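You operate a simulated robot arm through the tools that you are given. There is no shell and no other tool. Be economical: measure what you need, move in short steps, check, and stop when the job is done.

You are at the controls of a simulated two-armed robot. One attempt, no reset.

Task
Put two of the spout bottles from the top of the press bench on the bottom shelf of the wall rack. Put the teal tag labelled "Metal" from the top of the press bench on the deck of the guide stand and the teal tag marked "Heavy" on the bay of the guide stand. Put the top-up bottle from the top of the tile table on the middle shelf of the tall cabinet. The order is free. Set down upright: spout bottle, teal tag, top-up bottle.

Only the result counts: the job must be done as asked and must still hold three seconds after the hand-in. Knocking over, shifting, dropping, spilling or breaking anything else fails it.

Robot
Two 7-joint arms with two-finger parallel grippers on one trunk, on a base that drives. Base frame: it is fixed to the floor where the robot stands at the start and does not move with it; the origin is under the middle of the robot, x ahead of it, y to its left, z up; the surface under the hand at the start is at about z = 0.8. Readings come in m, rad, newtons and seconds.
The left shoulder is at the start at [0.02, 0.17, 1.128], the right one opposite. With the tool pointing down near the work surface each hand reaches from about 0.2 to 0.68 m from the robot's upright axis, wherever it stands, measured 20 degrees to its own side. Places, roughly: bay of the guide stand (17x18 cm) [0.32, 0.88, 0.8]; bottom shelf of the wall rack (25x127 cm) [-0.86, -2.04, 0.44]; deck of the guide stand (16x20 cm) [0.52, 0.94, 0.82]; middle shelf of the tall cabinet [2.7, 1, 0.8]; top-up bottle [3, -0.25, 0.75]. Payload 3.8 kg a hand.
Tool frame (each hand has its own): the origin (TCP) lies between the finger pads and is the grasp point; the fingertips stand 0.03 m ahead of it; z points along the fingers, y is the line along which they close. Largest opening 0.11 m; finger width 0.02, thickness 0.01; the body of the gripper, 0.048 by 0.112 m, starts 0.055 m behind the TCP.
Orientation is that of the tool frame in the base frame, as a unit quaternion [x, y, z, w]. With the fingers straight down and closing along the base's y, the tool's x points along the base's -x, its y along +y and its z along -z.

Tools
- The arms move only by the tool arm_command. It takes "left_moves", "right_moves" or both (then of equal length, played together; a hand with none holds still); each is a list of rows, each a list of 2 entries, a list of its own where there are three numbers: the shift along the tool's x, y, z in units of 400 mm (1.0 is 400 mm), then the turn, a rotation vector about the tool's x, y, z in units of 45 degrees (1.0 is 45 degrees). In form: [[[dx, dy, dz], [rx, ry, rz]], ...]. A call has 1 to 12 rows; each row is the pose to reach, as a shift and turn from the pose commanded when the call began, along the tool's axes at that moment. "left_hand" and "right_hand" are, for a hand that has rows, the opening, from 0 (shut) to 1 (fully open), set as the call begins (left out, the last holds). A call with a number of a shift or a turn outside -1 to 1 is refused whole. A row lasts 0.2 s, in which the tool goes at most 0.05 m and 0.15 rad; a call with a longer step from one row to the next is refused whole, and so is a gripper value outside its range. A pose out of reach is approached as far as the arm can. The call stops where the force on the tool passes 40 N (or 10 N more than at its start, if that is more) or the arm is blocked; 0.2 s more then pass. Each finger travels about 0.072 m/s and halts on what it meets, pressing with about 41 N; the grip force reading is that of the motor and also rises with nothing between the fingers. The clock runs only during rows and for 0.2 s after the last one: add rows that repeat a pose to give the fingers time. It gives the time, the measured TCP pose, the force on the tool (base axes), the opening and the grip force at its end, in the units of the frame above (readings bear some noise), with the torque about the TCP (base axes, N m) and any sound that the robot's microphone picked up, and new pictures: "show" is both (left out), scene, wrist or none (wrist: the cameras of the hands that moved).
- Cameras (640 x 400 px; columns grow to the right, rows downward): "scene" is now at [0.0943, 0.0499, 1.2797]; the picture's right is [0.55, -0.84, 0.00], its down [-0.48, -0.31, -0.82] and it looks along [0.69, 0.45, -0.57] (base axes); focal length 226 px, centre (320, 200). "left" rides on the left gripper at [0.072, -0.017, -0.103] in its tool frame; the picture's right is [0.23, 0.97, 0.00], its down [-0.76, 0.18, -0.62] and it looks along [-0.61, 0.14, 0.78] (tool axes); focal length 222 px, centre (320, 200). "right" rides on the right gripper at [0.072, 0.017, -0.103] in its tool frame; the picture's right is [-0.23, 0.97, 0.00], its down [-0.76, -0.18, -0.62] and it looks along [-0.61, -0.14, 0.78] (tool axes); focal length 222 px, centre (320, 200).
- slide_trunk(by): slides the trunk up (or, below 0, down) by that many m; the arms and the scene camera ride with it, the base frame stays. It gives what a move gives, with no picture.
- roll_base(legs): drives the robot by 1 to 6 legs, each [ahead, turn to the left] in m and rad, along the robot's own axes; the way and the turn of a leg run together, so that a leg with both is an arc; at most 1.5 m and 3.142 rad a leg. The arms and the cameras ride along, it lands a little off, and it stops where it bumps. It gives what a move gives, and a new picture of the scene camera.
- pan_tilt(pan, tilt): turns the head with the scene camera to pan (to the left, within 1.396 rad either way) and tilt (down, from -0.506 to 1.204), counted from straight ahead of the robot. It gives what a move gives, and a new picture of the scene camera.
- point_at(camera, pixels): for up to 12 pixels [column, row] of the newest picture of that camera ("zoom" is the newest enlarged one), the place [x, y, z] in the base frame of the surface seen there, good to about 0.003 m. No time passes.
- enlarge(camera, box): a new picture of the part [left, top, right, bottom] of that camera's present view, enlarged. No time passes.
- sign_off(): hands the job in; it is judged then, once.

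Keep the steps short. Do not move on a guess: measure, check each grasp and each placing, and mend mistakes. In all there are 110 turns and 260 pictures (those below and enlarged ones count). Leave the grippers open and the arms clear of the work at the hand-in unless told otherwise, and finish with a single line.

The tools are called after "Emit:" by a JSON object that holds its "op" and its "data". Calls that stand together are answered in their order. arm_command: Moves the arms, as the interface text tells. Its arguments: {"type":"object","properties":{"left_moves":{"type":"array"},"left_hand":{"type":"number"},"right_moves":{"type":"array"},"right_hand":{"type":"number"},"show":{"type":"string","enum":["both","scene","wrist","none"]}},"required":[]} The other tools are called the same way: slide_trunk (by) slides the trunk up or down; roll_base (legs) drives the base; pan_tilt (pan, tilt) turns the head that bears the scene camera; point_at (camera, pixels) gives the place of the surface under pixels of a picture; enlarge (camera, box) takes an enlarged picture of a part of a camera's view; sign_off () hands the job in.

At the start:

```text
time: 0.0
left_position: [0.4123, 0.3573, 1.1354]
left_ee_rot: [0.0, 1.0, 0.0, 0.0]
left_force: [0.0, 0.0, 0.5]
left_moment: [0.02, 0.0, 0.02]
left_width: 0.1101
left_finger_force: 0.0
right_position: [0.4196, -0.0375, 1.036]
right_ee_rot: [0.0, 1.0, 0.0, 0.0]
right_force: [0.2, 0.0, -0.6]
right_moment: [0.03, 0.01, -0.02]
right_width: 0.1101
right_finger_force: 0.1
trunk travel left (down, up): [-0.225, 0.345]
robot x, y, heading: [-0.0006, -0.001, -0.004]
head pan, tilt: [0.578, 0.607]
```

scene: 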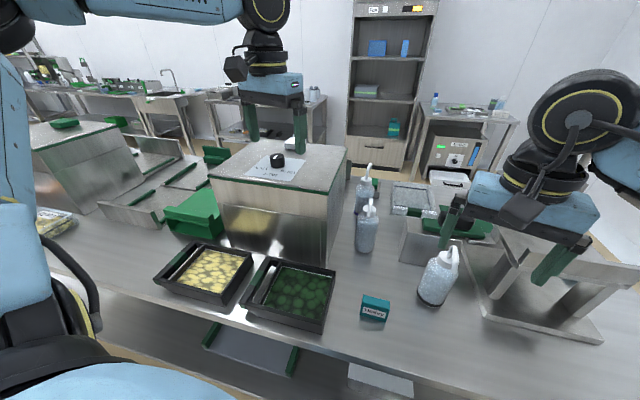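
right: 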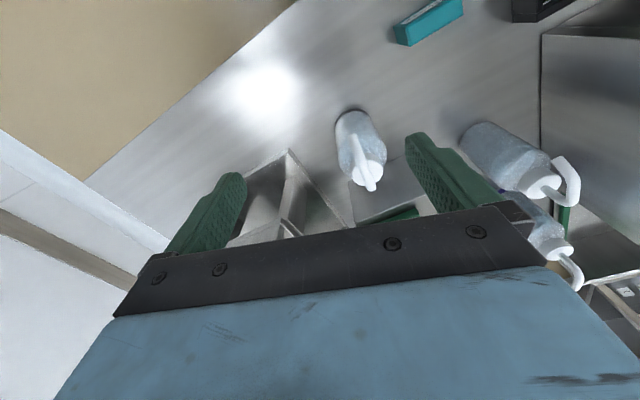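
left: 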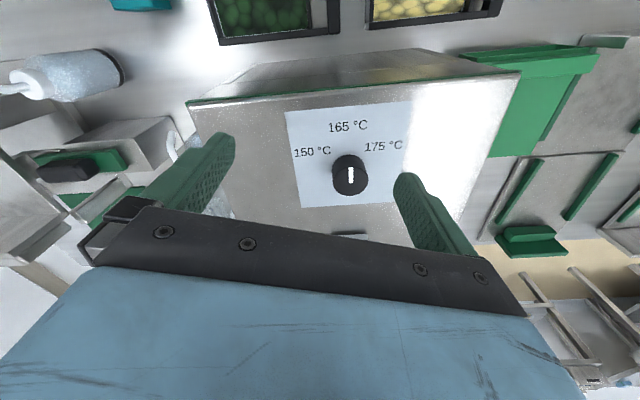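

I see three spout bottles, a teal tag at (375,308), and a stand to the left. I'll enlarge and measure these first.

Emit:
{"op": "enlarge", "data": {"camera": "scene", "box": [330, 150, 530, 340]}}

Emit:
{"op": "enlarge", "data": {"camera": "scene", "box": [20, 80, 260, 260]}}

Emit:
{"op": "point_at", "data": {"camera": "scene", "pixels": [[375, 308], [437, 280], [367, 230], [365, 195], [450, 228], [190, 215], [150, 200], [65, 123], [215, 155], [393, 130], [375, 300], [280, 165]]}}

```text
2.11 times, centred on (430, 245) of scene
```

zoom: 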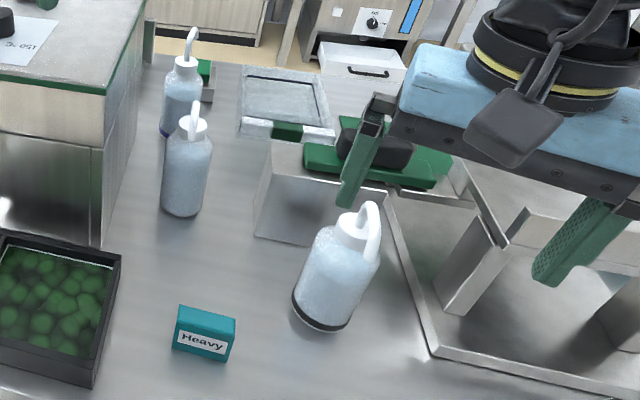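

```text
2.22 times, centred on (140, 170) of scene
```

zoom: 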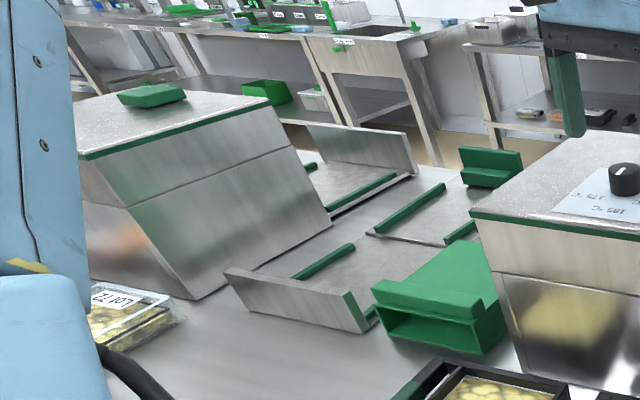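

```text
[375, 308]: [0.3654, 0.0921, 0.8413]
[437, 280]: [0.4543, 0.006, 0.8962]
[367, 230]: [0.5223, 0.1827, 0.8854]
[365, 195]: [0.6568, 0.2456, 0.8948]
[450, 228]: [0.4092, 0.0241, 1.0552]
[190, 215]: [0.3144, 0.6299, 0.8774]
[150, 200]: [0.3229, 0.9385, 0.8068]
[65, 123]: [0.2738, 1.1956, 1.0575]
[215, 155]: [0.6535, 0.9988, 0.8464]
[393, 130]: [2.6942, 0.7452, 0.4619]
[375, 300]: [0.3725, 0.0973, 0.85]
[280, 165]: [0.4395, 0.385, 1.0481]
```

Heavy tag at about (0.365,0.09). I need to find the Metal tag and see the other places; I'll pan the head around.

Emit:
{"op": "pan_tilt", "data": {"pan": -0.4, "tilt": 0.6}}

Emit:
{"op": "pan_tilt", "data": {"pan": 1.3, "tilt": 0.6}}

Emit:
{"op": "pan_tilt", "data": {"pan": 0.25, "tilt": 0.2}}

Emit:
{"op": "pan_tilt", "data": {"pan": -1.39, "tilt": 0.35}}

```text
time: 1.2
left_position: [0.4123, 0.359, 1.1359]
left_ee_rot: [0.0, 1.0, 0.0, 0.0]
left_force: [0.5, -0.6, 0.3]
left_moment: [-0.02, 0.0, -0.02]
left_width: 0.1103
left_finger_force: 0.1
right_position: [0.4201, -0.037, 1.0343]
right_ee_rot: [-0.001, 1.0, 0.0, -0.001]
right_force: [0.0, 0.0, 0.3]
right_moment: [0.01, 0.03, 0.02]
right_width: 0.1101
right_finger_force: 0.0
trunk travel left (down, up): [-0.225, 0.345]
robot x, y, heading: [0.0027, 0.0029, -0.004]
head pan, tilt: [-0.4, 0.6]
```

scene: 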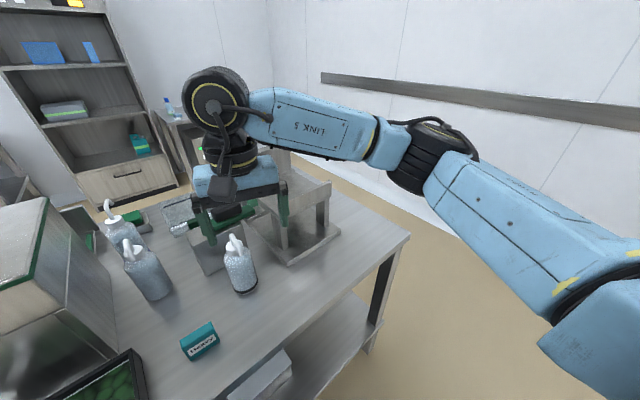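

```text
time: 3.0
left_position: [0.4117, 0.3598, 1.1365]
left_ee_rot: [-0.001, 1.0, 0.0, -0.001]
left_force: [0.2, 0.3, 0.2]
left_moment: [-0.01, 0.0, 0.0]
left_width: 0.11
left_finger_force: 0.1
right_position: [0.4194, -0.0371, 1.0354]
right_ee_rot: [0.001, 1.0, 0.001, 0.0]
right_force: [0.3, 0.2, 0.0]
right_moment: [-0.03, 0.0, 0.03]
right_width: 0.11
right_finger_force: 0.1
trunk travel left (down, up): [-0.225, 0.345]
robot x, y, heading: [0.002, 0.0011, -0.0]
head pan, tilt: [1.3, 0.6]
```

scene: 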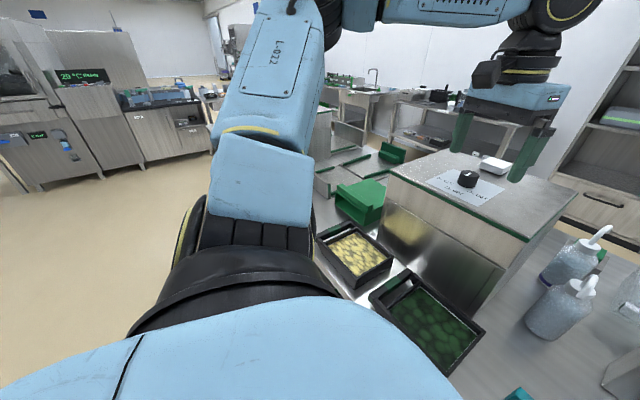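

```text
time: 4.3
left_position: [0.4129, 0.3586, 1.1353]
left_ee_rot: [0.0, 1.0, 0.0, 0.0]
left_force: [0.4, 0.4, -0.4]
left_moment: [0.0, -0.04, 0.0]
left_width: 0.1097
left_finger_force: 0.1
right_position: [0.4198, -0.0365, 1.0359]
right_ee_rot: [-0.001, 1.0, 0.0, -0.001]
right_force: [-0.2, -0.2, 0.1]
right_moment: [0.0, -0.04, 0.01]
right_width: 0.11
right_finger_force: 0.1
trunk travel left (down, up): [-0.225, 0.345]
robot x, y, heading: [-0.0007, 0.0002, -0.004]
head pan, tilt: [0.25, 0.201]
```

scene: 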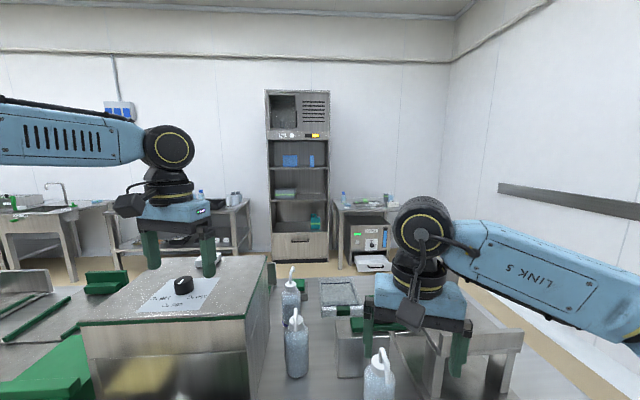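

```text
time: 6.0
left_position: [0.4115, 0.3593, 1.1355]
left_ee_rot: [0.0, 1.0, 0.0, 0.0]
left_force: [0.3, -0.6, 0.2]
left_moment: [-0.01, 0.03, -0.01]
left_width: 0.1101
left_finger_force: 0.1
right_position: [0.4198, -0.0364, 1.0359]
right_ee_rot: [0.0, 1.0, 0.0, -0.001]
right_force: [0.3, -0.6, 0.3]
right_moment: [0.02, -0.03, 0.01]
right_width: 0.11
right_finger_force: 0.1
trunk travel left (down, up): [-0.225, 0.345]
robot x, y, heading: [-0.0018, 0.0025, -0.001]
head pan, tilt: [-1.389, 0.351]
```

scene: 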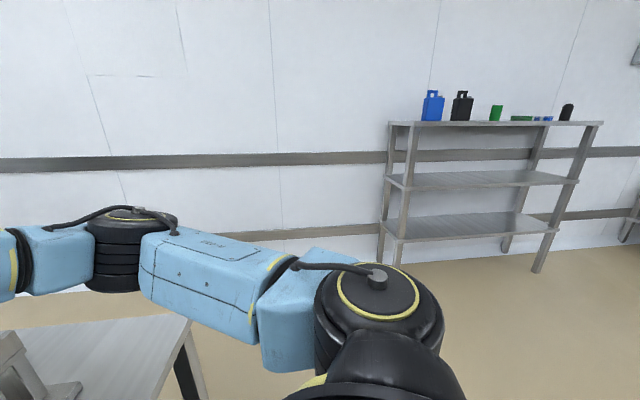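

The Metal tag isn't seen yet. I'll measure the rack, then raise the trunk to look over the bench.

Emit:
{"op": "point_at", "data": {"camera": "scene", "pixels": [[480, 228], [405, 236], [545, 230], [480, 181], [400, 184], [570, 181], [480, 124], [390, 122], [600, 122], [420, 245], [400, 190], [480, 238]]}}

Emit:
{"op": "slide_trunk", "data": {"by": 0.34}}

Emit:
{"op": "pan_tilt", "data": {"pan": 0.5, "tilt": 0.7}}

```text
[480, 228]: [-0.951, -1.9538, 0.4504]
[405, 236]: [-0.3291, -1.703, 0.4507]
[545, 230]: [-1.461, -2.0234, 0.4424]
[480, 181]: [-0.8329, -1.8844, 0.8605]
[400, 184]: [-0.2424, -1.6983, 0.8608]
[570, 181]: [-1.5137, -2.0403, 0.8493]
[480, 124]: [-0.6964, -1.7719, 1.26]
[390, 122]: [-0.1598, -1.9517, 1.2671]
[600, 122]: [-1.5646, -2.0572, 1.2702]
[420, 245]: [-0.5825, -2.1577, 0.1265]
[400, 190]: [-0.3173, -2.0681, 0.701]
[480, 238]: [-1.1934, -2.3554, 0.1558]
```

```text
time: 9.3
left_position: [0.4116, 0.3578, 1.4754]
left_ee_rot: [0.001, 1.0, 0.0, 0.001]
left_force: [1.1, -1.1, -0.5]
left_moment: [0.02, 0.01, 0.01]
left_width: 0.1101
left_finger_force: 0.0
right_position: [0.4208, -0.0366, 1.3751]
right_ee_rot: [0.0, 1.0, -0.001, 0.0]
right_force: [0.1, 0.3, 0.1]
right_moment: [0.0, 0.02, 0.01]
right_width: 0.1099
right_finger_force: 0.1
trunk travel left (down, up): [-0.565, 0.005]
robot x, y, heading: [0.0022, 0.0033, 0.003]
head pan, tilt: [-1.389, 0.351]
```

```text
time: 11.2
left_position: [0.4121, 0.3593, 1.4764]
left_ee_rot: [0.0, 1.0, 0.0, 0.0]
left_force: [0.1, 0.7, -0.2]
left_moment: [0.0, -0.03, -0.01]
left_width: 0.1101
left_finger_force: 0.0
right_position: [0.4203, -0.0359, 1.3764]
right_ee_rot: [0.0, 1.0, -0.001, -0.001]
right_force: [0.0, -0.3, -0.4]
right_moment: [0.02, 0.0, -0.02]
right_width: 0.1098
right_finger_force: 0.0
trunk travel left (down, up): [-0.565, 0.005]
robot x, y, heading: [0.0023, -0.0047, 0.001]
head pan, tilt: [0.499, 0.7]
```

scene: 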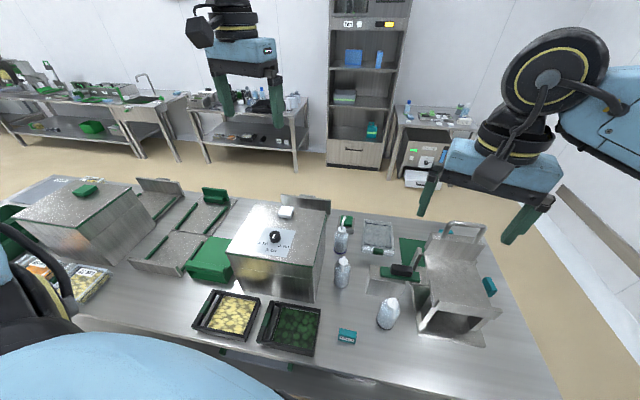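

Something teal stands at (489,286), to the right of the press. I'll zoom in there and on the rest.

Emit:
{"op": "enlarge", "data": {"camera": "scene", "box": [320, 200, 540, 345]}}

Emit:
{"op": "enlarge", "data": {"camera": "scene", "box": [0, 160, 330, 370]}}

Emit:
{"op": "point_at", "data": {"camera": "scene", "pixels": [[489, 286], [347, 334], [388, 312], [343, 272], [341, 243], [170, 250], [195, 216], [135, 265], [402, 270], [497, 320], [545, 380], [450, 280]]}}

```text
2.76 times, centred on (430, 272) of scene
```

zoom: 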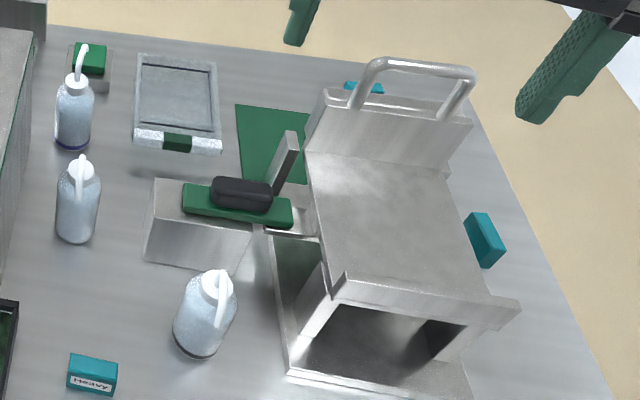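

```text
1.90 times, centred on (165, 265) of scene
```

zoom: 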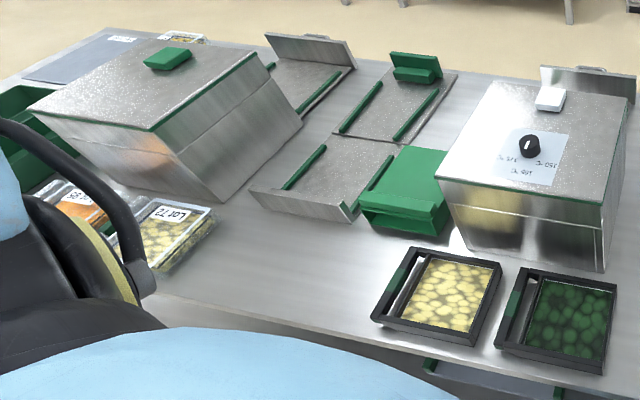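

```text
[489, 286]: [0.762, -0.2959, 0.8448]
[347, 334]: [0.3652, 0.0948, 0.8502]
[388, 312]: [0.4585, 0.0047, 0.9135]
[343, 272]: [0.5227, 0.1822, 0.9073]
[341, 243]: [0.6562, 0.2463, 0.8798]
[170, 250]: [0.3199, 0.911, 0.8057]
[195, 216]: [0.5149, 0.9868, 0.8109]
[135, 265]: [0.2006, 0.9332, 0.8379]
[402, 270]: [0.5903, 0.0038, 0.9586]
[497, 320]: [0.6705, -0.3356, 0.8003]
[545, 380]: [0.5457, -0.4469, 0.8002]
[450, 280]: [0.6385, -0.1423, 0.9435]
```

Besides "Heavy" there are two more teal blocks, at (489,286) and about (446,231). I'll zoom closely on Heavy and on these.

Emit:
{"op": "enlarge", "data": {"camera": "scene", "box": [428, 215, 508, 305]}}

Emit:
{"op": "point_at", "data": {"camera": "zoom", "pixels": [[250, 90], [265, 85], [560, 270], [590, 330], [540, 280], [600, 290]]}}

Emit:
{"op": "enlarge", "data": {"camera": "scene", "box": [328, 318, 368, 348]}}

```text
4.44 times, centred on (468, 260) of scene
```

zoom: 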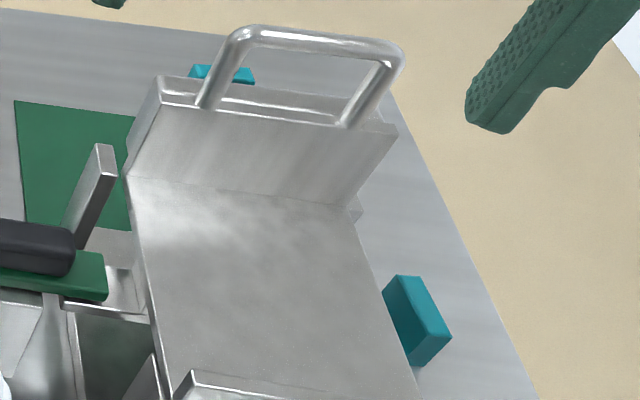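

```text
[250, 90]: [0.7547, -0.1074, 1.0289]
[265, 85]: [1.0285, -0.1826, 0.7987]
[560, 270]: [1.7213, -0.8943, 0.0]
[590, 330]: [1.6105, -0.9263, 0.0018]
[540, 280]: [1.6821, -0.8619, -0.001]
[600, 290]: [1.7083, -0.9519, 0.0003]
```

```text
13.33 times, centred on (348, 333) of scene
```

zoom: 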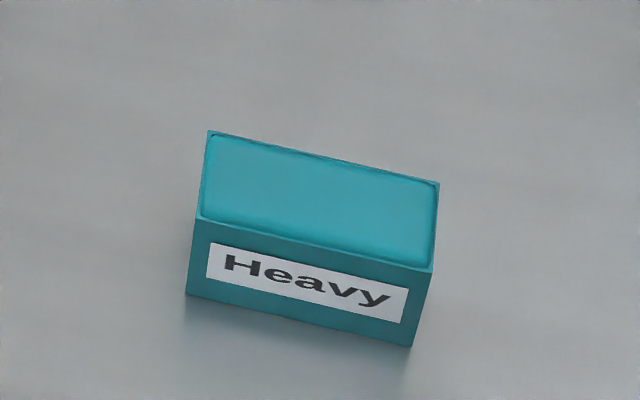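

I'll measure Heavy's top corners from this zoom.

Emit:
{"op": "point_at", "data": {"camera": "zoom", "pixels": [[214, 138], [432, 188], [426, 264], [206, 214], [320, 198], [195, 290], [405, 338], [310, 280]]}}

Emit:
{"op": "point_at", "data": {"camera": "scene", "pixels": [[447, 231], [444, 230], [482, 285], [494, 290], [520, 395], [240, 352], [200, 345], [100, 320]]}}

```text
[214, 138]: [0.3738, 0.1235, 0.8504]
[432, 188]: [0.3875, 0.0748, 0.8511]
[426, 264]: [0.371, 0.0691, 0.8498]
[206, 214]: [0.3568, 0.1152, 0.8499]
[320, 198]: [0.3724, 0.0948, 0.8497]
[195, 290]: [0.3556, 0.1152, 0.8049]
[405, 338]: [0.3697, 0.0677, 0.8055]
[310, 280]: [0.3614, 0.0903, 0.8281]
```

```text
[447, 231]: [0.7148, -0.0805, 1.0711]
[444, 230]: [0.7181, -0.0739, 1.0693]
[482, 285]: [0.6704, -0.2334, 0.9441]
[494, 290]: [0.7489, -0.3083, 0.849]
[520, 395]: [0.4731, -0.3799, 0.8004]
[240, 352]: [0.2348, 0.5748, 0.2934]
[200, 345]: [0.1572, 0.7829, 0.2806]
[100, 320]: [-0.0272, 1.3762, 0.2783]
```

Heavy tag is 5×2×5 cm, centred (0.372,0.0955), top 0.85, turned about 15.7°. I'll bring the right hand over it (still high), aligned to its long side, partly closed.

Emit:
{"op": "arm_command", "data": {"right_moves": [[[0.04, 0.11, 0], [0, 0, -0.117]], [[0.08, 0.22, 0], [0, 0, -0.233]], [[0.121, 0.329, 0], [0, 0, -0.349]], [[0.121, 0.329, 0], [0, 0, -0.349]]], "right_hand": 0.7, "show": "none"}}

Emit:
{"op": "slide_trunk", "data": {"by": -0.34}}

```text
time: 12.2
left_position: [0.4127, 0.3577, 1.4764]
left_ee_rot: [0.0, 1.0, 0.0, 0.0]
left_force: [-0.1, 0.3, -0.1]
left_moment: [0.02, -0.01, -0.01]
left_width: 0.1098
left_finger_force: 0.2
right_position: [0.3736, 0.0958, 1.3748]
right_ee_rot: [-0.137, 0.991, 0.0, 0.0]
right_force: [-0.4, -0.1, -0.4]
right_moment: [0.0, 0.01, -0.02]
right_width: 0.0771
right_finger_force: 0.1
trunk travel left (down, up): [-0.565, 0.005]
robot x, y, heading: [0.0004, -0.0027, -0.001]
head pan, tilt: [0.499, 0.7]
```

```text
time: 15.5
left_position: [0.4115, 0.3582, 1.1362]
left_ee_rot: [0.0, 1.0, 0.0, 0.0]
left_force: [-1.8, 1.3, -0.3]
left_moment: [0.01, -0.01, 0.03]
left_width: 0.1102
left_finger_force: 0.0
right_position: [0.3744, 0.0976, 1.0351]
right_ee_rot: [-0.137, 0.991, 0.0, 0.001]
right_force: [-0.4, 0.8, -0.1]
right_moment: [-0.02, 0.01, -0.02]
right_width: 0.077
right_finger_force: 0.0
trunk travel left (down, up): [-0.225, 0.345]
robot x, y, heading: [-0.0003, 0.0021, -0.002]
head pan, tilt: [0.499, 0.7]
```

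Aligned as intended. Lower to z≈0.90 and look with the wrist camera.

Emit:
{"op": "arm_command", "data": {"right_moves": [[[0, 0, 0.115], [0, 0, 0]], [[0, 0, 0.23], [0, 0, 0]], [[0, 0, 0.3375], [0, 0, 0]]], "show": "both"}}

```text
time: 16.3
left_position: [0.4121, 0.3585, 1.136]
left_ee_rot: [-0.001, 1.0, 0.0, -0.001]
left_force: [0.1, 0.1, -0.3]
left_moment: [0.01, -0.01, -0.02]
left_width: 0.1101
left_finger_force: 0.0
right_position: [0.374, 0.0964, 0.9006]
right_ee_rot: [-0.138, 0.99, 0.0, 0.001]
right_force: [-0.1, 0.0, -0.5]
right_moment: [-0.02, 0.02, 0.0]
right_width: 0.0774
right_finger_force: 0.1
trunk travel left (down, up): [-0.225, 0.345]
robot x, y, heading: [-0.0001, 0.002, -0.002]
head pan, tilt: [0.499, 0.7]
```

scene: 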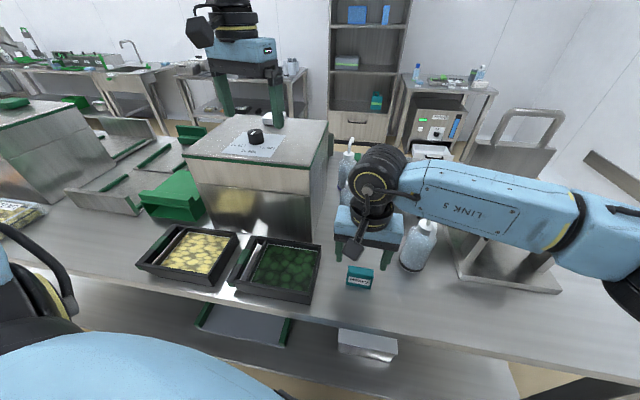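
right: 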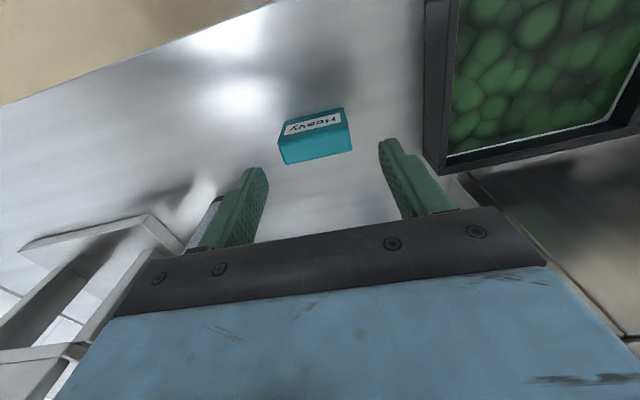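

The tag sits between the fingers. Lower to z 0.84, then close.

Emit:
{"op": "arm_command", "data": {"right_moves": [[[0, 0, 0.08], [0, 0, 0]], [[0, 0, 0.15], [0, 0, 0]], [[0, 0, 0.15], [0, 0, 0]]], "show": "wrist"}}

Emit:
{"op": "arm_command", "data": {"right_moves": [[[0, 0, 0], [0, 0, 0]], [[0, 0, 0], [0, 0, 0]], [[0, 0, 0], [0, 0, 0]], [[0, 0, 0], [0, 0, 0]]], "right_hand": 0, "show": "none"}}

Emit:
{"op": "arm_command", "data": {"right_moves": [[[0, 0, -0.12], [0, 0, 0]], [[0, 0, -0.24], [0, 0, 0]], [[0, 0, -0.36], [0, 0, 0]], [[0, 0, -0.48], [0, 0, 0]], [[0, 0, -0.6], [0, 0, 0]]], "show": "wrist"}}

```text
time: 17.1
left_position: [0.4129, 0.3582, 1.1354]
left_ee_rot: [0.0, 1.0, 0.0, 0.0]
left_force: [0.4, 0.0, 0.4]
left_moment: [0.02, 0.01, 0.0]
left_width: 0.1099
left_finger_force: 0.1
right_position: [0.3726, 0.0977, 0.8416]
right_ee_rot: [-0.136, 0.991, 0.0, 0.0]
right_force: [0.3, 0.0, -0.7]
right_moment: [0.0, 0.01, 0.0]
right_width: 0.0768
right_finger_force: 0.1
trunk travel left (down, up): [-0.225, 0.345]
robot x, y, heading: [0.0008, -0.0038, 0.003]
head pan, tilt: [0.499, 0.7]
```

right: 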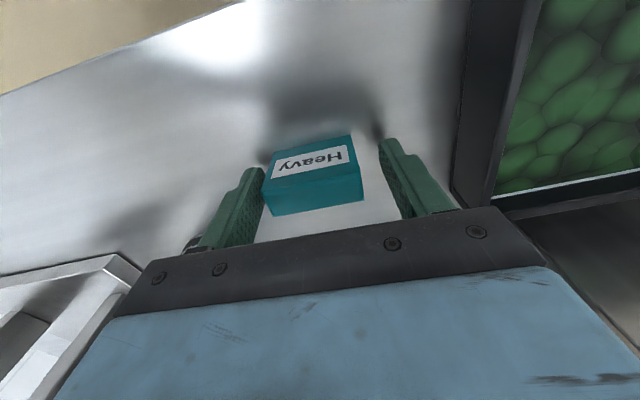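

```text
time: 18.1
left_position: [0.4115, 0.3589, 1.1351]
left_ee_rot: [0.0, 1.0, 0.0, 0.0]
left_force: [0.1, -0.3, 0.2]
left_moment: [-0.04, -0.03, 0.0]
left_width: 0.1099
left_finger_force: 0.0
right_position: [0.3724, 0.0964, 0.8409]
right_ee_rot: [-0.136, 0.991, 0.001, 0.0]
right_force: [0.4, -0.3, 0.6]
right_moment: [-0.01, 0.0, -0.04]
right_width: 0.0533
right_finger_force: 41.0
trunk travel left (down, up): [-0.225, 0.345]
robot x, y, heading: [-0.0008, -0.0008, -0.0]
head pan, tilt: [0.499, 0.7]
```

```text
time: 19.3
left_position: [0.4126, 0.3588, 1.1357]
left_ee_rot: [-0.001, 1.0, 0.0, 0.0]
left_force: [0.3, -0.2, 0.7]
left_moment: [-0.01, -0.01, 0.0]
left_width: 0.1101
left_finger_force: 0.1
right_position: [0.3718, 0.096, 1.082]
right_ee_rot: [-0.136, 0.991, 0.0, 0.0]
right_force: [0.3, 0.1, -0.7]
right_moment: [0.0, 0.0, -0.02]
right_width: 0.0534
right_finger_force: 41.3
trunk travel left (down, up): [-0.225, 0.345]
robot x, y, heading: [0.001, 0.0006, 0.002]
head pan, tilt: [0.499, 0.7]
```

right: 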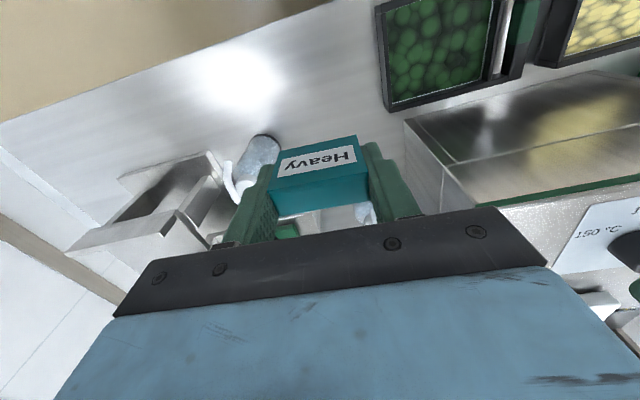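

Heavy is held (0.053 m, 41 N). Raise the trunk and drive round to the bench's right side to find the other tags.

Emit:
{"op": "slide_trunk", "data": {"by": 0.25}}

Emit:
{"op": "roll_base", "data": {"legs": [[-0.3, 0], [0, -1.571], [1.05, 0], [0, 1.571], [1.06, 0], [0, 1.571]]}}

Emit:
{"op": "pan_tilt", "data": {"pan": 0, "tilt": 0.75}}

```text
time: 21.9
left_position: [0.4126, 0.3588, 1.3857]
left_ee_rot: [0.0, 1.0, 0.0, 0.0]
left_force: [0.3, -0.1, 0.4]
left_moment: [0.01, 0.0, 0.05]
left_width: 0.11
left_finger_force: 0.0
right_position: [0.3709, 0.0962, 1.3298]
right_ee_rot: [-0.137, 0.991, 0.0, 0.0]
right_force: [-0.7, 0.9, -1.2]
right_moment: [0.0, 0.01, -0.01]
right_width: 0.0532
right_finger_force: 41.8
trunk travel left (down, up): [-0.475, 0.095]
robot x, y, heading: [0.0021, -0.0012, -0.001]
head pan, tilt: [0.499, 0.7]
```

```text
time: 45.4
left_position: [0.3705, -0.6786, 1.3862]
left_ee_rot: [-0.703, 0.711, 0.0, -0.001]
left_force: [0.1, 0.0, -0.5]
left_moment: [-0.01, 0.0, -0.01]
left_width: 0.1099
left_finger_force: 0.0
right_position: [0.6316, -0.7221, 1.3294]
right_ee_rot: [0.793, -0.609, -0.001, 0.0]
right_force: [-0.4, 0.5, -0.9]
right_moment: [-0.02, 0.01, 0.01]
right_width: 0.0534
right_finger_force: 41.3
trunk travel left (down, up): [-0.475, 0.095]
robot x, y, heading: [0.722, -1.0931, 1.557]
head pan, tilt: [0.499, 0.7]
```

scene: 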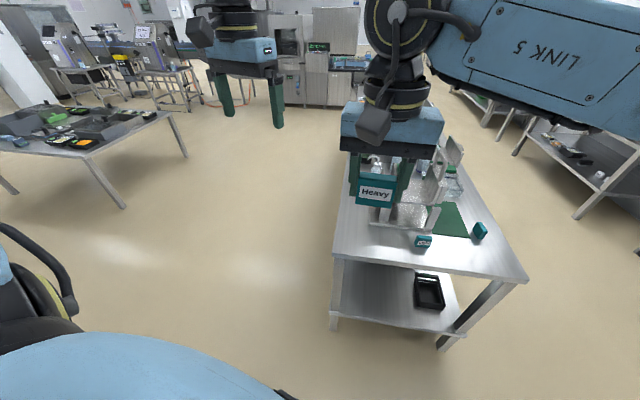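

```text
time: 46.3
left_position: [0.3698, -0.6793, 1.3872]
left_ee_rot: [-0.703, 0.711, 0.001, 0.0]
left_force: [-0.2, -0.1, -0.7]
left_moment: [-0.01, -0.02, -0.03]
left_width: 0.1098
left_finger_force: 0.1
right_position: [0.6321, -0.7221, 1.3299]
right_ee_rot: [0.793, -0.609, 0.0, -0.001]
right_force: [0.0, 0.0, 0.3]
right_moment: [-0.02, 0.01, 0.04]
right_width: 0.0532
right_finger_force: 40.9
trunk travel left (down, up): [-0.475, 0.095]
robot x, y, heading: [0.7248, -1.0948, 1.555]
head pan, tilt: [0.0, 0.75]
```

scene: 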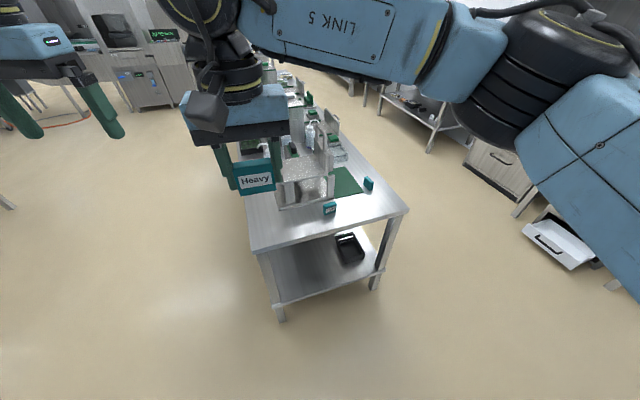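

Emit:
{"op": "enlarge", "data": {"camera": "scene", "box": [300, 165, 390, 225]}}

Emit:
{"op": "point_at", "data": {"camera": "zoom", "pixels": [[175, 255], [240, 240], [180, 290], [250, 300], [215, 300], [460, 120], [490, 140], [520, 150], [300, 385], [600, 330]]}}

Emit:
{"op": "point_at", "data": {"camera": "scene", "pixels": [[258, 250], [400, 208], [330, 228], [280, 312], [373, 288]]}}

```text
6.67 times, centred on (345, 195) of scene
```

zoom: 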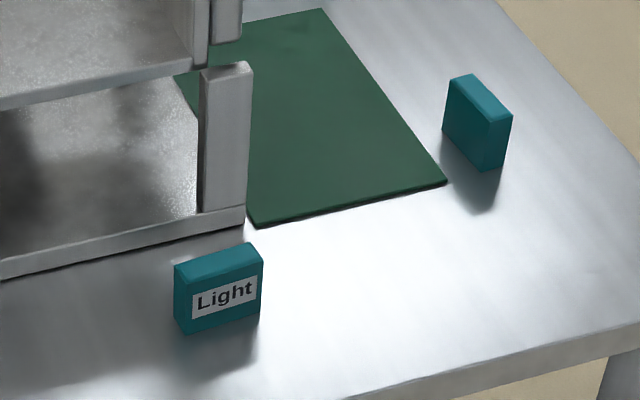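

```text
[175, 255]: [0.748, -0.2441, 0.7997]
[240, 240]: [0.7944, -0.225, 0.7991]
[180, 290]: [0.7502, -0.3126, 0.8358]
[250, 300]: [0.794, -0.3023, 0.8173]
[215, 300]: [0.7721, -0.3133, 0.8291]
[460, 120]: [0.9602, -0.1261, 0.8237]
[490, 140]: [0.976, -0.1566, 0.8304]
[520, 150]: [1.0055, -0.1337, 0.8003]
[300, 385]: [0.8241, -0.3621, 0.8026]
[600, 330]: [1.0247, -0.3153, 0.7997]
```

```text
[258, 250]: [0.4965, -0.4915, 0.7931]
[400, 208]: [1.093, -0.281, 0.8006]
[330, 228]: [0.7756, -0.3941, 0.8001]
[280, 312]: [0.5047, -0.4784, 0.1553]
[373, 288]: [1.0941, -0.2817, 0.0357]
```

The near tag reads "Light", so it must stay. The third at about (0.97,-0.14) shows a blank side; I'll drive to the bench's far right corner to examine it.

Emit:
{"op": "roll_base", "data": {"legs": [[0, -1.56], [0.6, 0], [0, 1.745], [0.42, 0]]}}

Emit:
{"op": "pan_tilt", "data": {"pan": 0.3, "tilt": 0.9}}

```text
time: 60.0
left_position: [0.8387, -0.3473, 1.387]
left_ee_rot: [0.765, -0.643, 0.0, 0.0]
left_force: [-0.5, 0.3, 0.0]
left_moment: [-0.01, 0.02, -0.04]
left_width: 0.1103
left_finger_force: 0.0
right_position: [1.1011, -0.3418, 1.3302]
right_ee_rot: [0.845, -0.534, 0.0, 0.0]
right_force: [0.7, -0.2, -0.2]
right_moment: [-0.04, 0.01, -0.01]
right_width: 0.0534
right_finger_force: 41.5
trunk travel left (down, up): [-0.475, 0.095]
robot x, y, heading: [1.2595, -0.6931, 1.742]
head pan, tilt: [0.0, 0.75]
```

scene: 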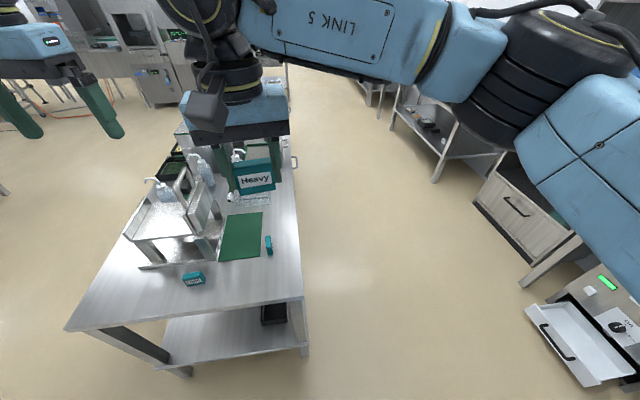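

```text
time: 60.8
left_position: [0.8369, -0.3469, 1.3859]
left_ee_rot: [0.766, -0.643, 0.0, 0.0]
left_force: [0.8, 0.2, 0.6]
left_moment: [0.02, -0.01, 0.01]
left_width: 0.1098
left_finger_force: 0.1
right_position: [1.1021, -0.3426, 1.33]
right_ee_rot: [0.846, -0.534, 0.0, 0.0]
right_force: [-0.7, 0.3, -0.2]
right_moment: [-0.01, -0.01, -0.02]
right_width: 0.0534
right_finger_force: 40.7
trunk travel left (down, up): [-0.475, 0.095]
robot x, y, heading: [1.2616, -0.6883, 1.743]
head pan, tilt: [0.3, 0.901]
```

scene: 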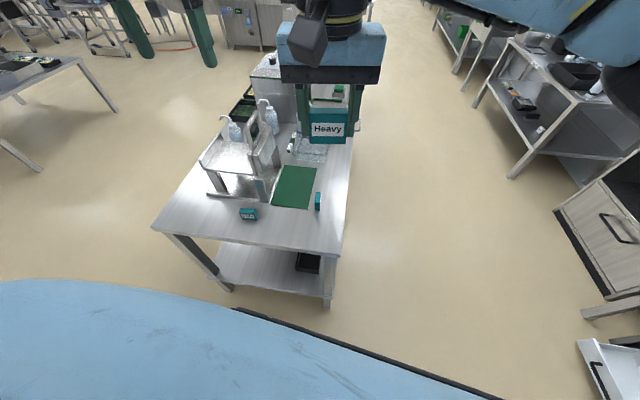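

Emit:
{"op": "enlarge", "data": {"camera": "scene", "box": [302, 184, 334, 216]}}

Emit:
{"op": "point_at", "data": {"camera": "zoom", "pixels": [[330, 130], [300, 210], [345, 200], [340, 170], [310, 130], [320, 240]]}}

```text
12.50 times, centred on (318, 200) of scene
```

zoom: 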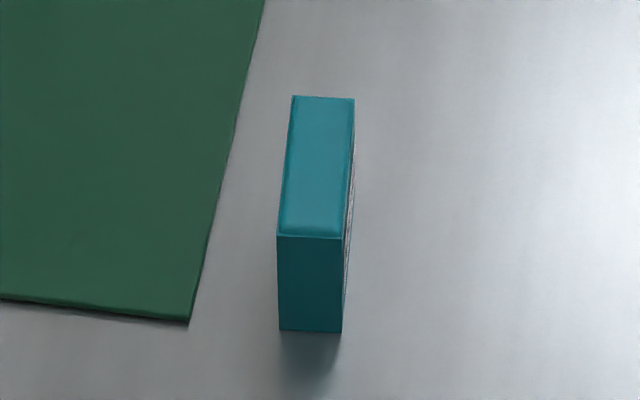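

```text
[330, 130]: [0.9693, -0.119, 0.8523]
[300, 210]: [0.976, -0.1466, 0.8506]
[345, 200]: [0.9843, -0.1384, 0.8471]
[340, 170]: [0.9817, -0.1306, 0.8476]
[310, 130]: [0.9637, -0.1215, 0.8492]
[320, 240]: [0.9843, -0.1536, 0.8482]
```

Emit:
{"op": "point_at", "data": {"camera": "zoom", "pixels": [[298, 102], [349, 102], [338, 230], [283, 230], [317, 165], [349, 190], [310, 290]]}}

Emit:
{"op": "roll_base", "data": {"legs": [[-0.25, 0], [0, -1.3], [0.35, 0], [0, 2.0]]}}

```text
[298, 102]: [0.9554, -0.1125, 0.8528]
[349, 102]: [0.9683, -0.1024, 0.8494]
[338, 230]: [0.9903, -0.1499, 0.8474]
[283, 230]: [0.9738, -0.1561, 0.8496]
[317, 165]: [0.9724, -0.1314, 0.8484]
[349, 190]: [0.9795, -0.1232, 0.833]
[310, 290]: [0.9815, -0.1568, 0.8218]
```

```text
time: 72.5
left_position: [1.0672, -0.8027, 1.386]
left_ee_rot: [0.94, -0.342, 0.0, -0.001]
left_force: [0.2, 0.7, 0.5]
left_moment: [0.02, 0.03, 0.01]
left_width: 0.1103
left_finger_force: 0.1
right_position: [1.2685, -0.628, 1.3295]
right_ee_rot: [0.978, -0.211, -0.001, 0.0]
right_force: [0.2, -0.8, -0.5]
right_moment: [0.0, -0.02, 0.01]
right_width: 0.0533
right_finger_force: 41.6
trunk travel left (down, up): [-0.475, 0.095]
robot x, y, heading: [1.6125, -0.7949, 2.442]
head pan, tilt: [0.3, 0.901]
```

scene: 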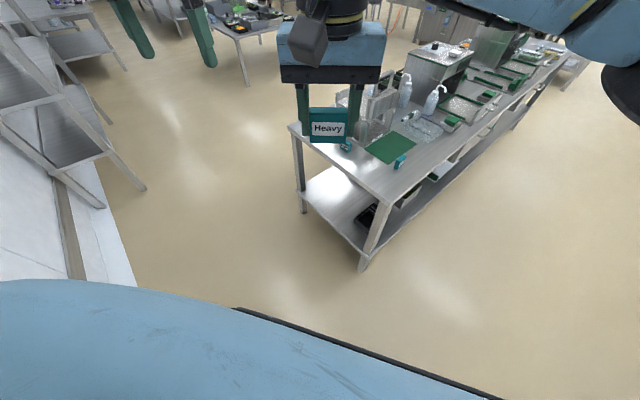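

Emit:
{"op": "enlarge", "data": {"camera": "scene", "box": [384, 145, 416, 177]}}

Emit:
{"op": "enlarge", "data": {"camera": "scene", "box": [380, 20, 600, 160]}}

```text
12.50 times, centred on (400, 161) of scene
```

zoom: 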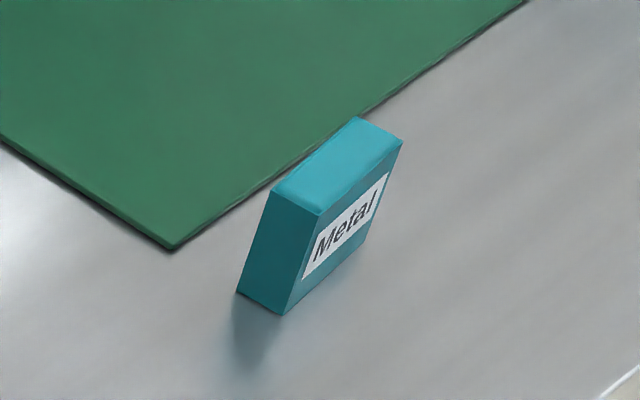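

```text
2.86 times, centred on (490, 90) of scene
```

zoom: 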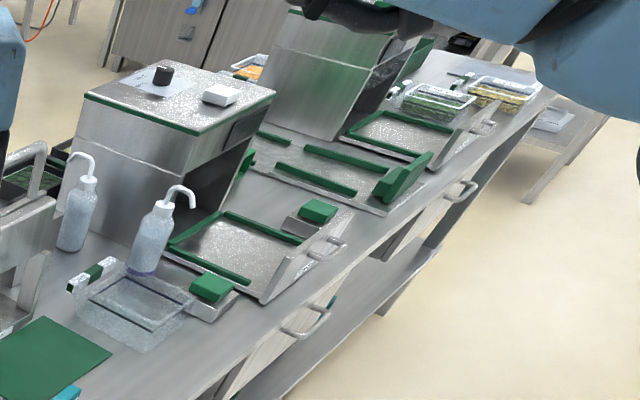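

That's "Metal". It is centred at (0.972,-0.130), short axis at about 24°. Drive closer and turn so it's to the left front.

Emit:
{"op": "roll_base", "data": {"legs": [[0.35, 0], [0, -0.6]]}}

```text
time: 76.4
left_position: [0.8867, -0.2722, 1.3856]
left_ee_rot: [0.801, -0.599, 0.001, 0.0]
left_force: [0.0, -0.2, -0.5]
left_moment: [-0.01, 0.03, 0.03]
left_width: 0.1102
left_finger_force: 0.1
right_position: [1.1495, -0.2378, 1.3294]
right_ee_rot: [0.874, -0.485, 0.0, -0.001]
right_force: [0.3, 0.5, -0.2]
right_moment: [-0.04, -0.04, 0.01]
right_width: 0.0534
right_finger_force: 41.4
trunk travel left (down, up): [-0.475, 0.095]
robot x, y, heading: [1.3439, -0.5644, 1.855]
head pan, tilt: [0.3, 0.901]
```

scene: 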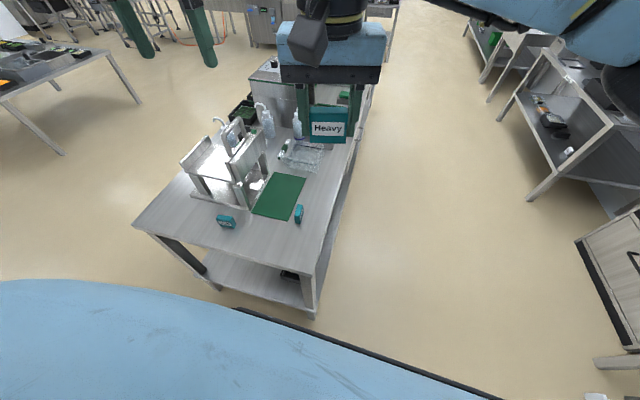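

Move the left hand over the Metal tag (turn −7.6° about tool z), right hand 10 cm aside.

Emit:
{"op": "arm_command", "data": {"left_moves": [[[-0.07, -0.076, 0], [0, 0, -0.042]], [[-0.14, -0.152, 0], [0, 0, -0.084]], [[-0.21, -0.228, 0], [0, 0, -0.126]], [[-0.281, -0.305, 0], [0, 0, -0.168]], [[-0.281, -0.305, 0], [0, 0, -0.168]]], "right_moves": [[[0, -0.07, 0], [0, 0, 0]], [[0, -0.14, 0], [0, 0, 0]], [[0, -0.2, 0], [0, 0, 0]], [[0, -0.25, 0], [0, 0, 0]], [[0, -0.25, 0], [0, 0, 0]]], "left_hand": 0.6, "show": "none"}}

Emit:
{"op": "slide_trunk", "data": {"by": -0.34}}

Emit:
{"op": "arm_command", "data": {"left_moves": [[[0, 0, 0.12], [0, 0, 0]], [[0, 0, 0.24], [0, 0, 0]], [[0, 0, 0.35], [0, 0, 0]], [[0, 0, 0.35], [0, 0, 0]]], "show": "wrist"}}

```text
time: 77.6
left_position: [0.9703, -0.1354, 1.3869]
left_ee_rot: [0.839, -0.544, -0.002, -0.001]
left_force: [-0.2, -0.7, 0.5]
left_moment: [0.05, 0.03, 0.02]
left_width: 0.0659
left_finger_force: 0.0
right_position: [1.2343, -0.1868, 1.3312]
right_ee_rot: [0.874, -0.485, -0.001, -0.001]
right_force: [0.0, -0.3, -0.5]
right_moment: [0.03, -0.01, 0.0]
right_width: 0.0532
right_finger_force: 40.8
trunk travel left (down, up): [-0.475, 0.095]
robot x, y, heading: [1.3464, -0.5694, 1.855]
head pan, tilt: [0.3, 0.901]
```

```text
time: 81.0
left_position: [0.9701, -0.133, 1.0447]
left_ee_rot: [0.838, -0.546, -0.001, 0.0]
left_force: [0.7, 0.1, 0.4]
left_moment: [-0.02, 0.05, -0.02]
left_width: 0.0662
left_finger_force: 0.0
right_position: [1.2341, -0.1846, 0.9903]
right_ee_rot: [0.874, -0.485, 0.0, 0.0]
right_force: [0.6, 0.6, -1.2]
right_moment: [0.0, -0.01, 0.01]
right_width: 0.0531
right_finger_force: 41.1
trunk travel left (down, up): [-0.135, 0.435]
robot x, y, heading: [1.3439, -0.5664, 1.855]
head pan, tilt: [0.3, 0.901]
```

```text
time: 82.0
left_position: [0.9709, -0.1328, 0.9059]
left_ee_rot: [0.838, -0.546, 0.0, 0.0]
left_force: [-0.1, 0.0, -0.8]
left_moment: [0.05, -0.01, 0.05]
left_width: 0.0659
left_finger_force: 0.1
right_position: [1.2334, -0.1842, 0.9912]
right_ee_rot: [0.874, -0.485, 0.0, 0.0]
right_force: [-0.4, 0.0, -0.9]
right_moment: [-0.01, 0.01, -0.01]
right_width: 0.0532
right_finger_force: 41.3
trunk travel left (down, up): [-0.135, 0.435]
robot x, y, heading: [1.3483, -0.5697, 1.856]
head pan, tilt: [0.3, 0.901]
```

left: 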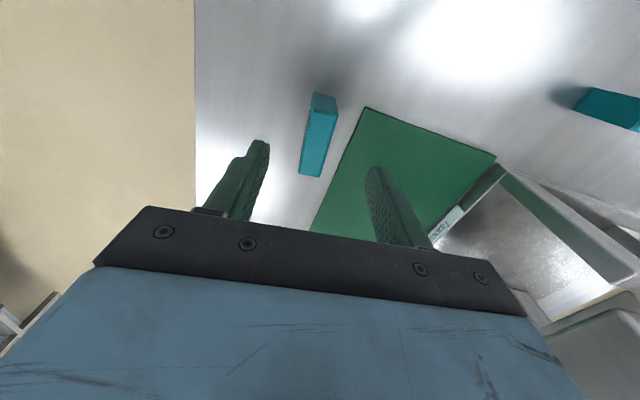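

Tag between the fingers; verify its position from the wrist view.

Emit:
{"op": "point_at", "data": {"camera": "left", "pixels": [[318, 140], [312, 170], [325, 112], [305, 172], [332, 112]]}}

Emit:
{"op": "arm_command", "data": {"left_moves": [[[0, 0, 0.08], [0, 0, 0]], [[0, 0, 0.162], [0, 0, 0]], [[0, 0, 0.162], [0, 0, 0]]], "show": "wrist"}}

```text
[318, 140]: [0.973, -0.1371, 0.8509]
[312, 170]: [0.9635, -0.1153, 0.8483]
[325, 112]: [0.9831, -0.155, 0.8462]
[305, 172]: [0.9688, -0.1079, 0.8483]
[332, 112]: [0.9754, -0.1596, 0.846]
```

```text
time: 82.8
left_position: [0.9699, -0.1354, 0.8427]
left_ee_rot: [0.838, -0.546, 0.0, -0.001]
left_force: [-0.1, 0.4, -0.7]
left_moment: [0.0, -0.02, 0.04]
left_width: 0.066
left_finger_force: 0.0
right_position: [1.2336, -0.1841, 0.9896]
right_ee_rot: [0.874, -0.486, 0.0, 0.0]
right_force: [-0.1, 0.3, -1.2]
right_moment: [0.01, 0.0, -0.02]
right_width: 0.0534
right_finger_force: 41.0
trunk travel left (down, up): [-0.135, 0.435]
robot x, y, heading: [1.3457, -0.5706, 1.855]
head pan, tilt: [0.3, 0.901]
```

left: 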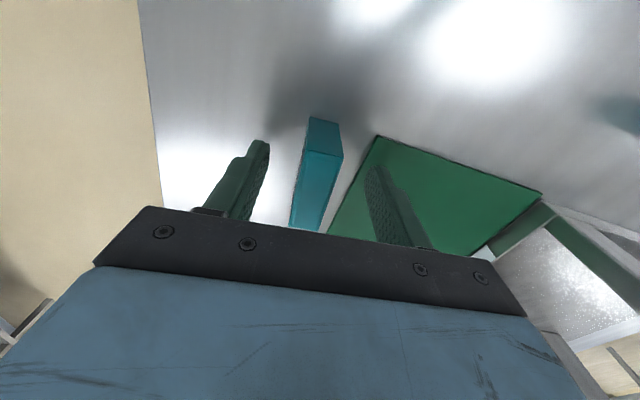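

Well centred. Close, then lift.

Emit:
{"op": "arm_command", "data": {"left_moves": [[[0, 0, 0], [0, 0, 0]], [[0, 0, 0], [0, 0, 0]], [[0, 0, 0], [0, 0, 0]], [[0, 0, 0], [0, 0, 0]]], "left_hand": 0, "show": "none"}}

Emit:
{"op": "arm_command", "data": {"left_moves": [[[0, 0, -0.12], [0, 0, 0]], [[0, 0, -0.24], [0, 0, 0]], [[0, 0, -0.36], [0, 0, 0]], [[0, 0, -0.48], [0, 0, 0]], [[0, 0, -0.58], [0, 0, 0]]], "show": "wrist"}}

Emit:
{"op": "slide_trunk", "data": {"by": 0.3}}

```text
time: 83.8
left_position: [0.9708, -0.1355, 0.8441]
left_ee_rot: [0.839, -0.545, -0.001, -0.002]
left_force: [0.0, -0.2, 0.1]
left_moment: [0.0, 0.04, 0.01]
left_width: 0.0177
left_finger_force: 41.0
right_position: [1.2332, -0.1844, 0.9904]
right_ee_rot: [0.874, -0.486, 0.001, 0.0]
right_force: [-0.2, 0.3, -0.9]
right_moment: [0.01, 0.0, 0.03]
right_width: 0.0531
right_finger_force: 40.7
trunk travel left (down, up): [-0.135, 0.435]
robot x, y, heading: [1.3484, -0.5677, 1.86]
head pan, tilt: [0.3, 0.901]
```

```text
time: 85.0
left_position: [0.9702, -0.1362, 1.0621]
left_ee_rot: [0.839, -0.544, 0.0, -0.001]
left_force: [0.0, -1.3, -1.1]
left_moment: [0.02, -0.05, 0.01]
left_width: 0.0182
left_finger_force: 41.0
left hand out of reach, approached as far as the arm can: row 5
right_position: [1.2333, -0.1847, 0.9884]
right_ee_rot: [0.874, -0.485, 0.0, 0.0]
right_force: [-0.7, -0.1, 0.5]
right_moment: [-0.01, -0.03, 0.05]
right_width: 0.0532
right_finger_force: 41.1
trunk travel left (down, up): [-0.135, 0.435]
robot x, y, heading: [1.3424, -0.5685, 1.86]
head pan, tilt: [0.3, 0.901]
```

left: 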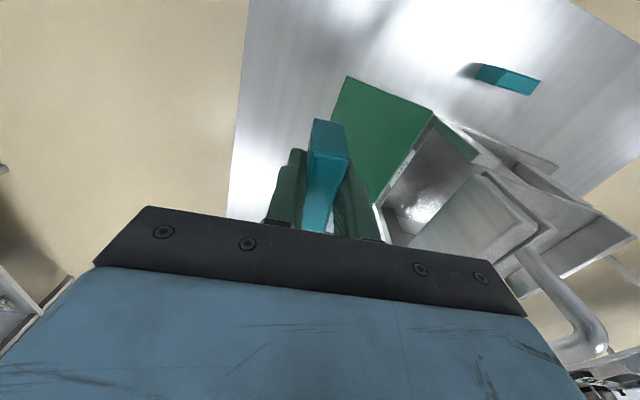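

```text
time: 88.0
left_position: [0.9697, -0.136, 1.3605]
left_ee_rot: [0.839, -0.544, -0.001, -0.002]
left_force: [-0.9, 0.8, -0.4]
left_moment: [-0.01, 0.0, 0.05]
left_width: 0.0181
left_finger_force: 40.7
right_position: [1.2324, -0.185, 1.2898]
right_ee_rot: [0.874, -0.485, 0.0, 0.0]
right_force: [0.3, 0.8, 0.1]
right_moment: [0.0, 0.0, 0.02]
right_width: 0.0532
right_finger_force: 41.0
trunk travel left (down, up): [-0.435, 0.135]
robot x, y, heading: [1.3441, -0.566, 1.856]
head pan, tilt: [0.3, 0.901]
```

Both tags held. The guide stand's deck is nearest the bench's back edge, so I'll drive round the back to face it from there.

Emit:
{"op": "roll_base", "data": {"legs": [[0, -0.577], [0.807, 0], [0, 0.63], [1.044, 0], [0, 1.571]]}}

Emit:
{"op": "pan_tilt", "data": {"pan": 0, "tilt": 0.9}}

```text
time: 104.4
left_position: [0.8257, 0.7777, 1.3616]
left_ee_rot: [0.971, 0.237, 0.0, -0.001]
left_force: [0.0, -0.4, -0.7]
left_moment: [-0.02, -0.01, 0.02]
left_width: 0.018
left_finger_force: 40.8
right_position: [0.856, 1.0433, 1.2891]
right_ee_rot: [0.953, 0.303, 0.0, 0.0]
right_force: [0.3, 0.4, 0.5]
right_moment: [0.0, -0.02, 0.03]
right_width: 0.0531
right_finger_force: 40.5
trunk travel left (down, up): [-0.435, 0.135]
robot x, y, heading: [1.2336, 1.1834, -2.802]
head pan, tilt: [0.3, 0.901]
```

scene: 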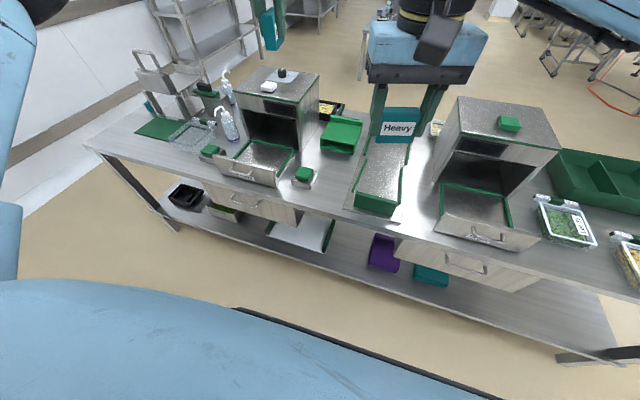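

```text
time: 105.2
left_position: [0.8254, 0.778, 1.3606]
left_ee_rot: [0.971, 0.238, 0.001, -0.001]
left_force: [-0.6, -0.8, 0.0]
left_moment: [0.0, 0.04, 0.04]
left_width: 0.0183
left_finger_force: 41.0
right_position: [0.8576, 1.0427, 1.2898]
right_ee_rot: [0.953, 0.304, 0.0, 0.001]
right_force: [0.9, 0.2, -0.5]
right_moment: [0.01, 0.02, -0.01]
right_width: 0.0532
right_finger_force: 41.1
trunk travel left (down, up): [-0.435, 0.135]
robot x, y, heading: [1.2324, 1.1837, -2.795]
head pan, tilt: [0.0, 0.901]
```

scene: 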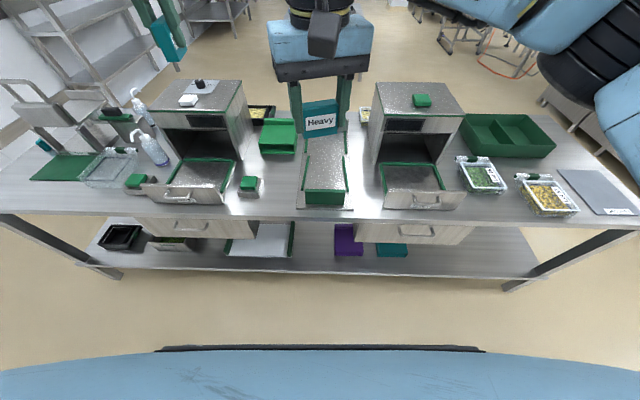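

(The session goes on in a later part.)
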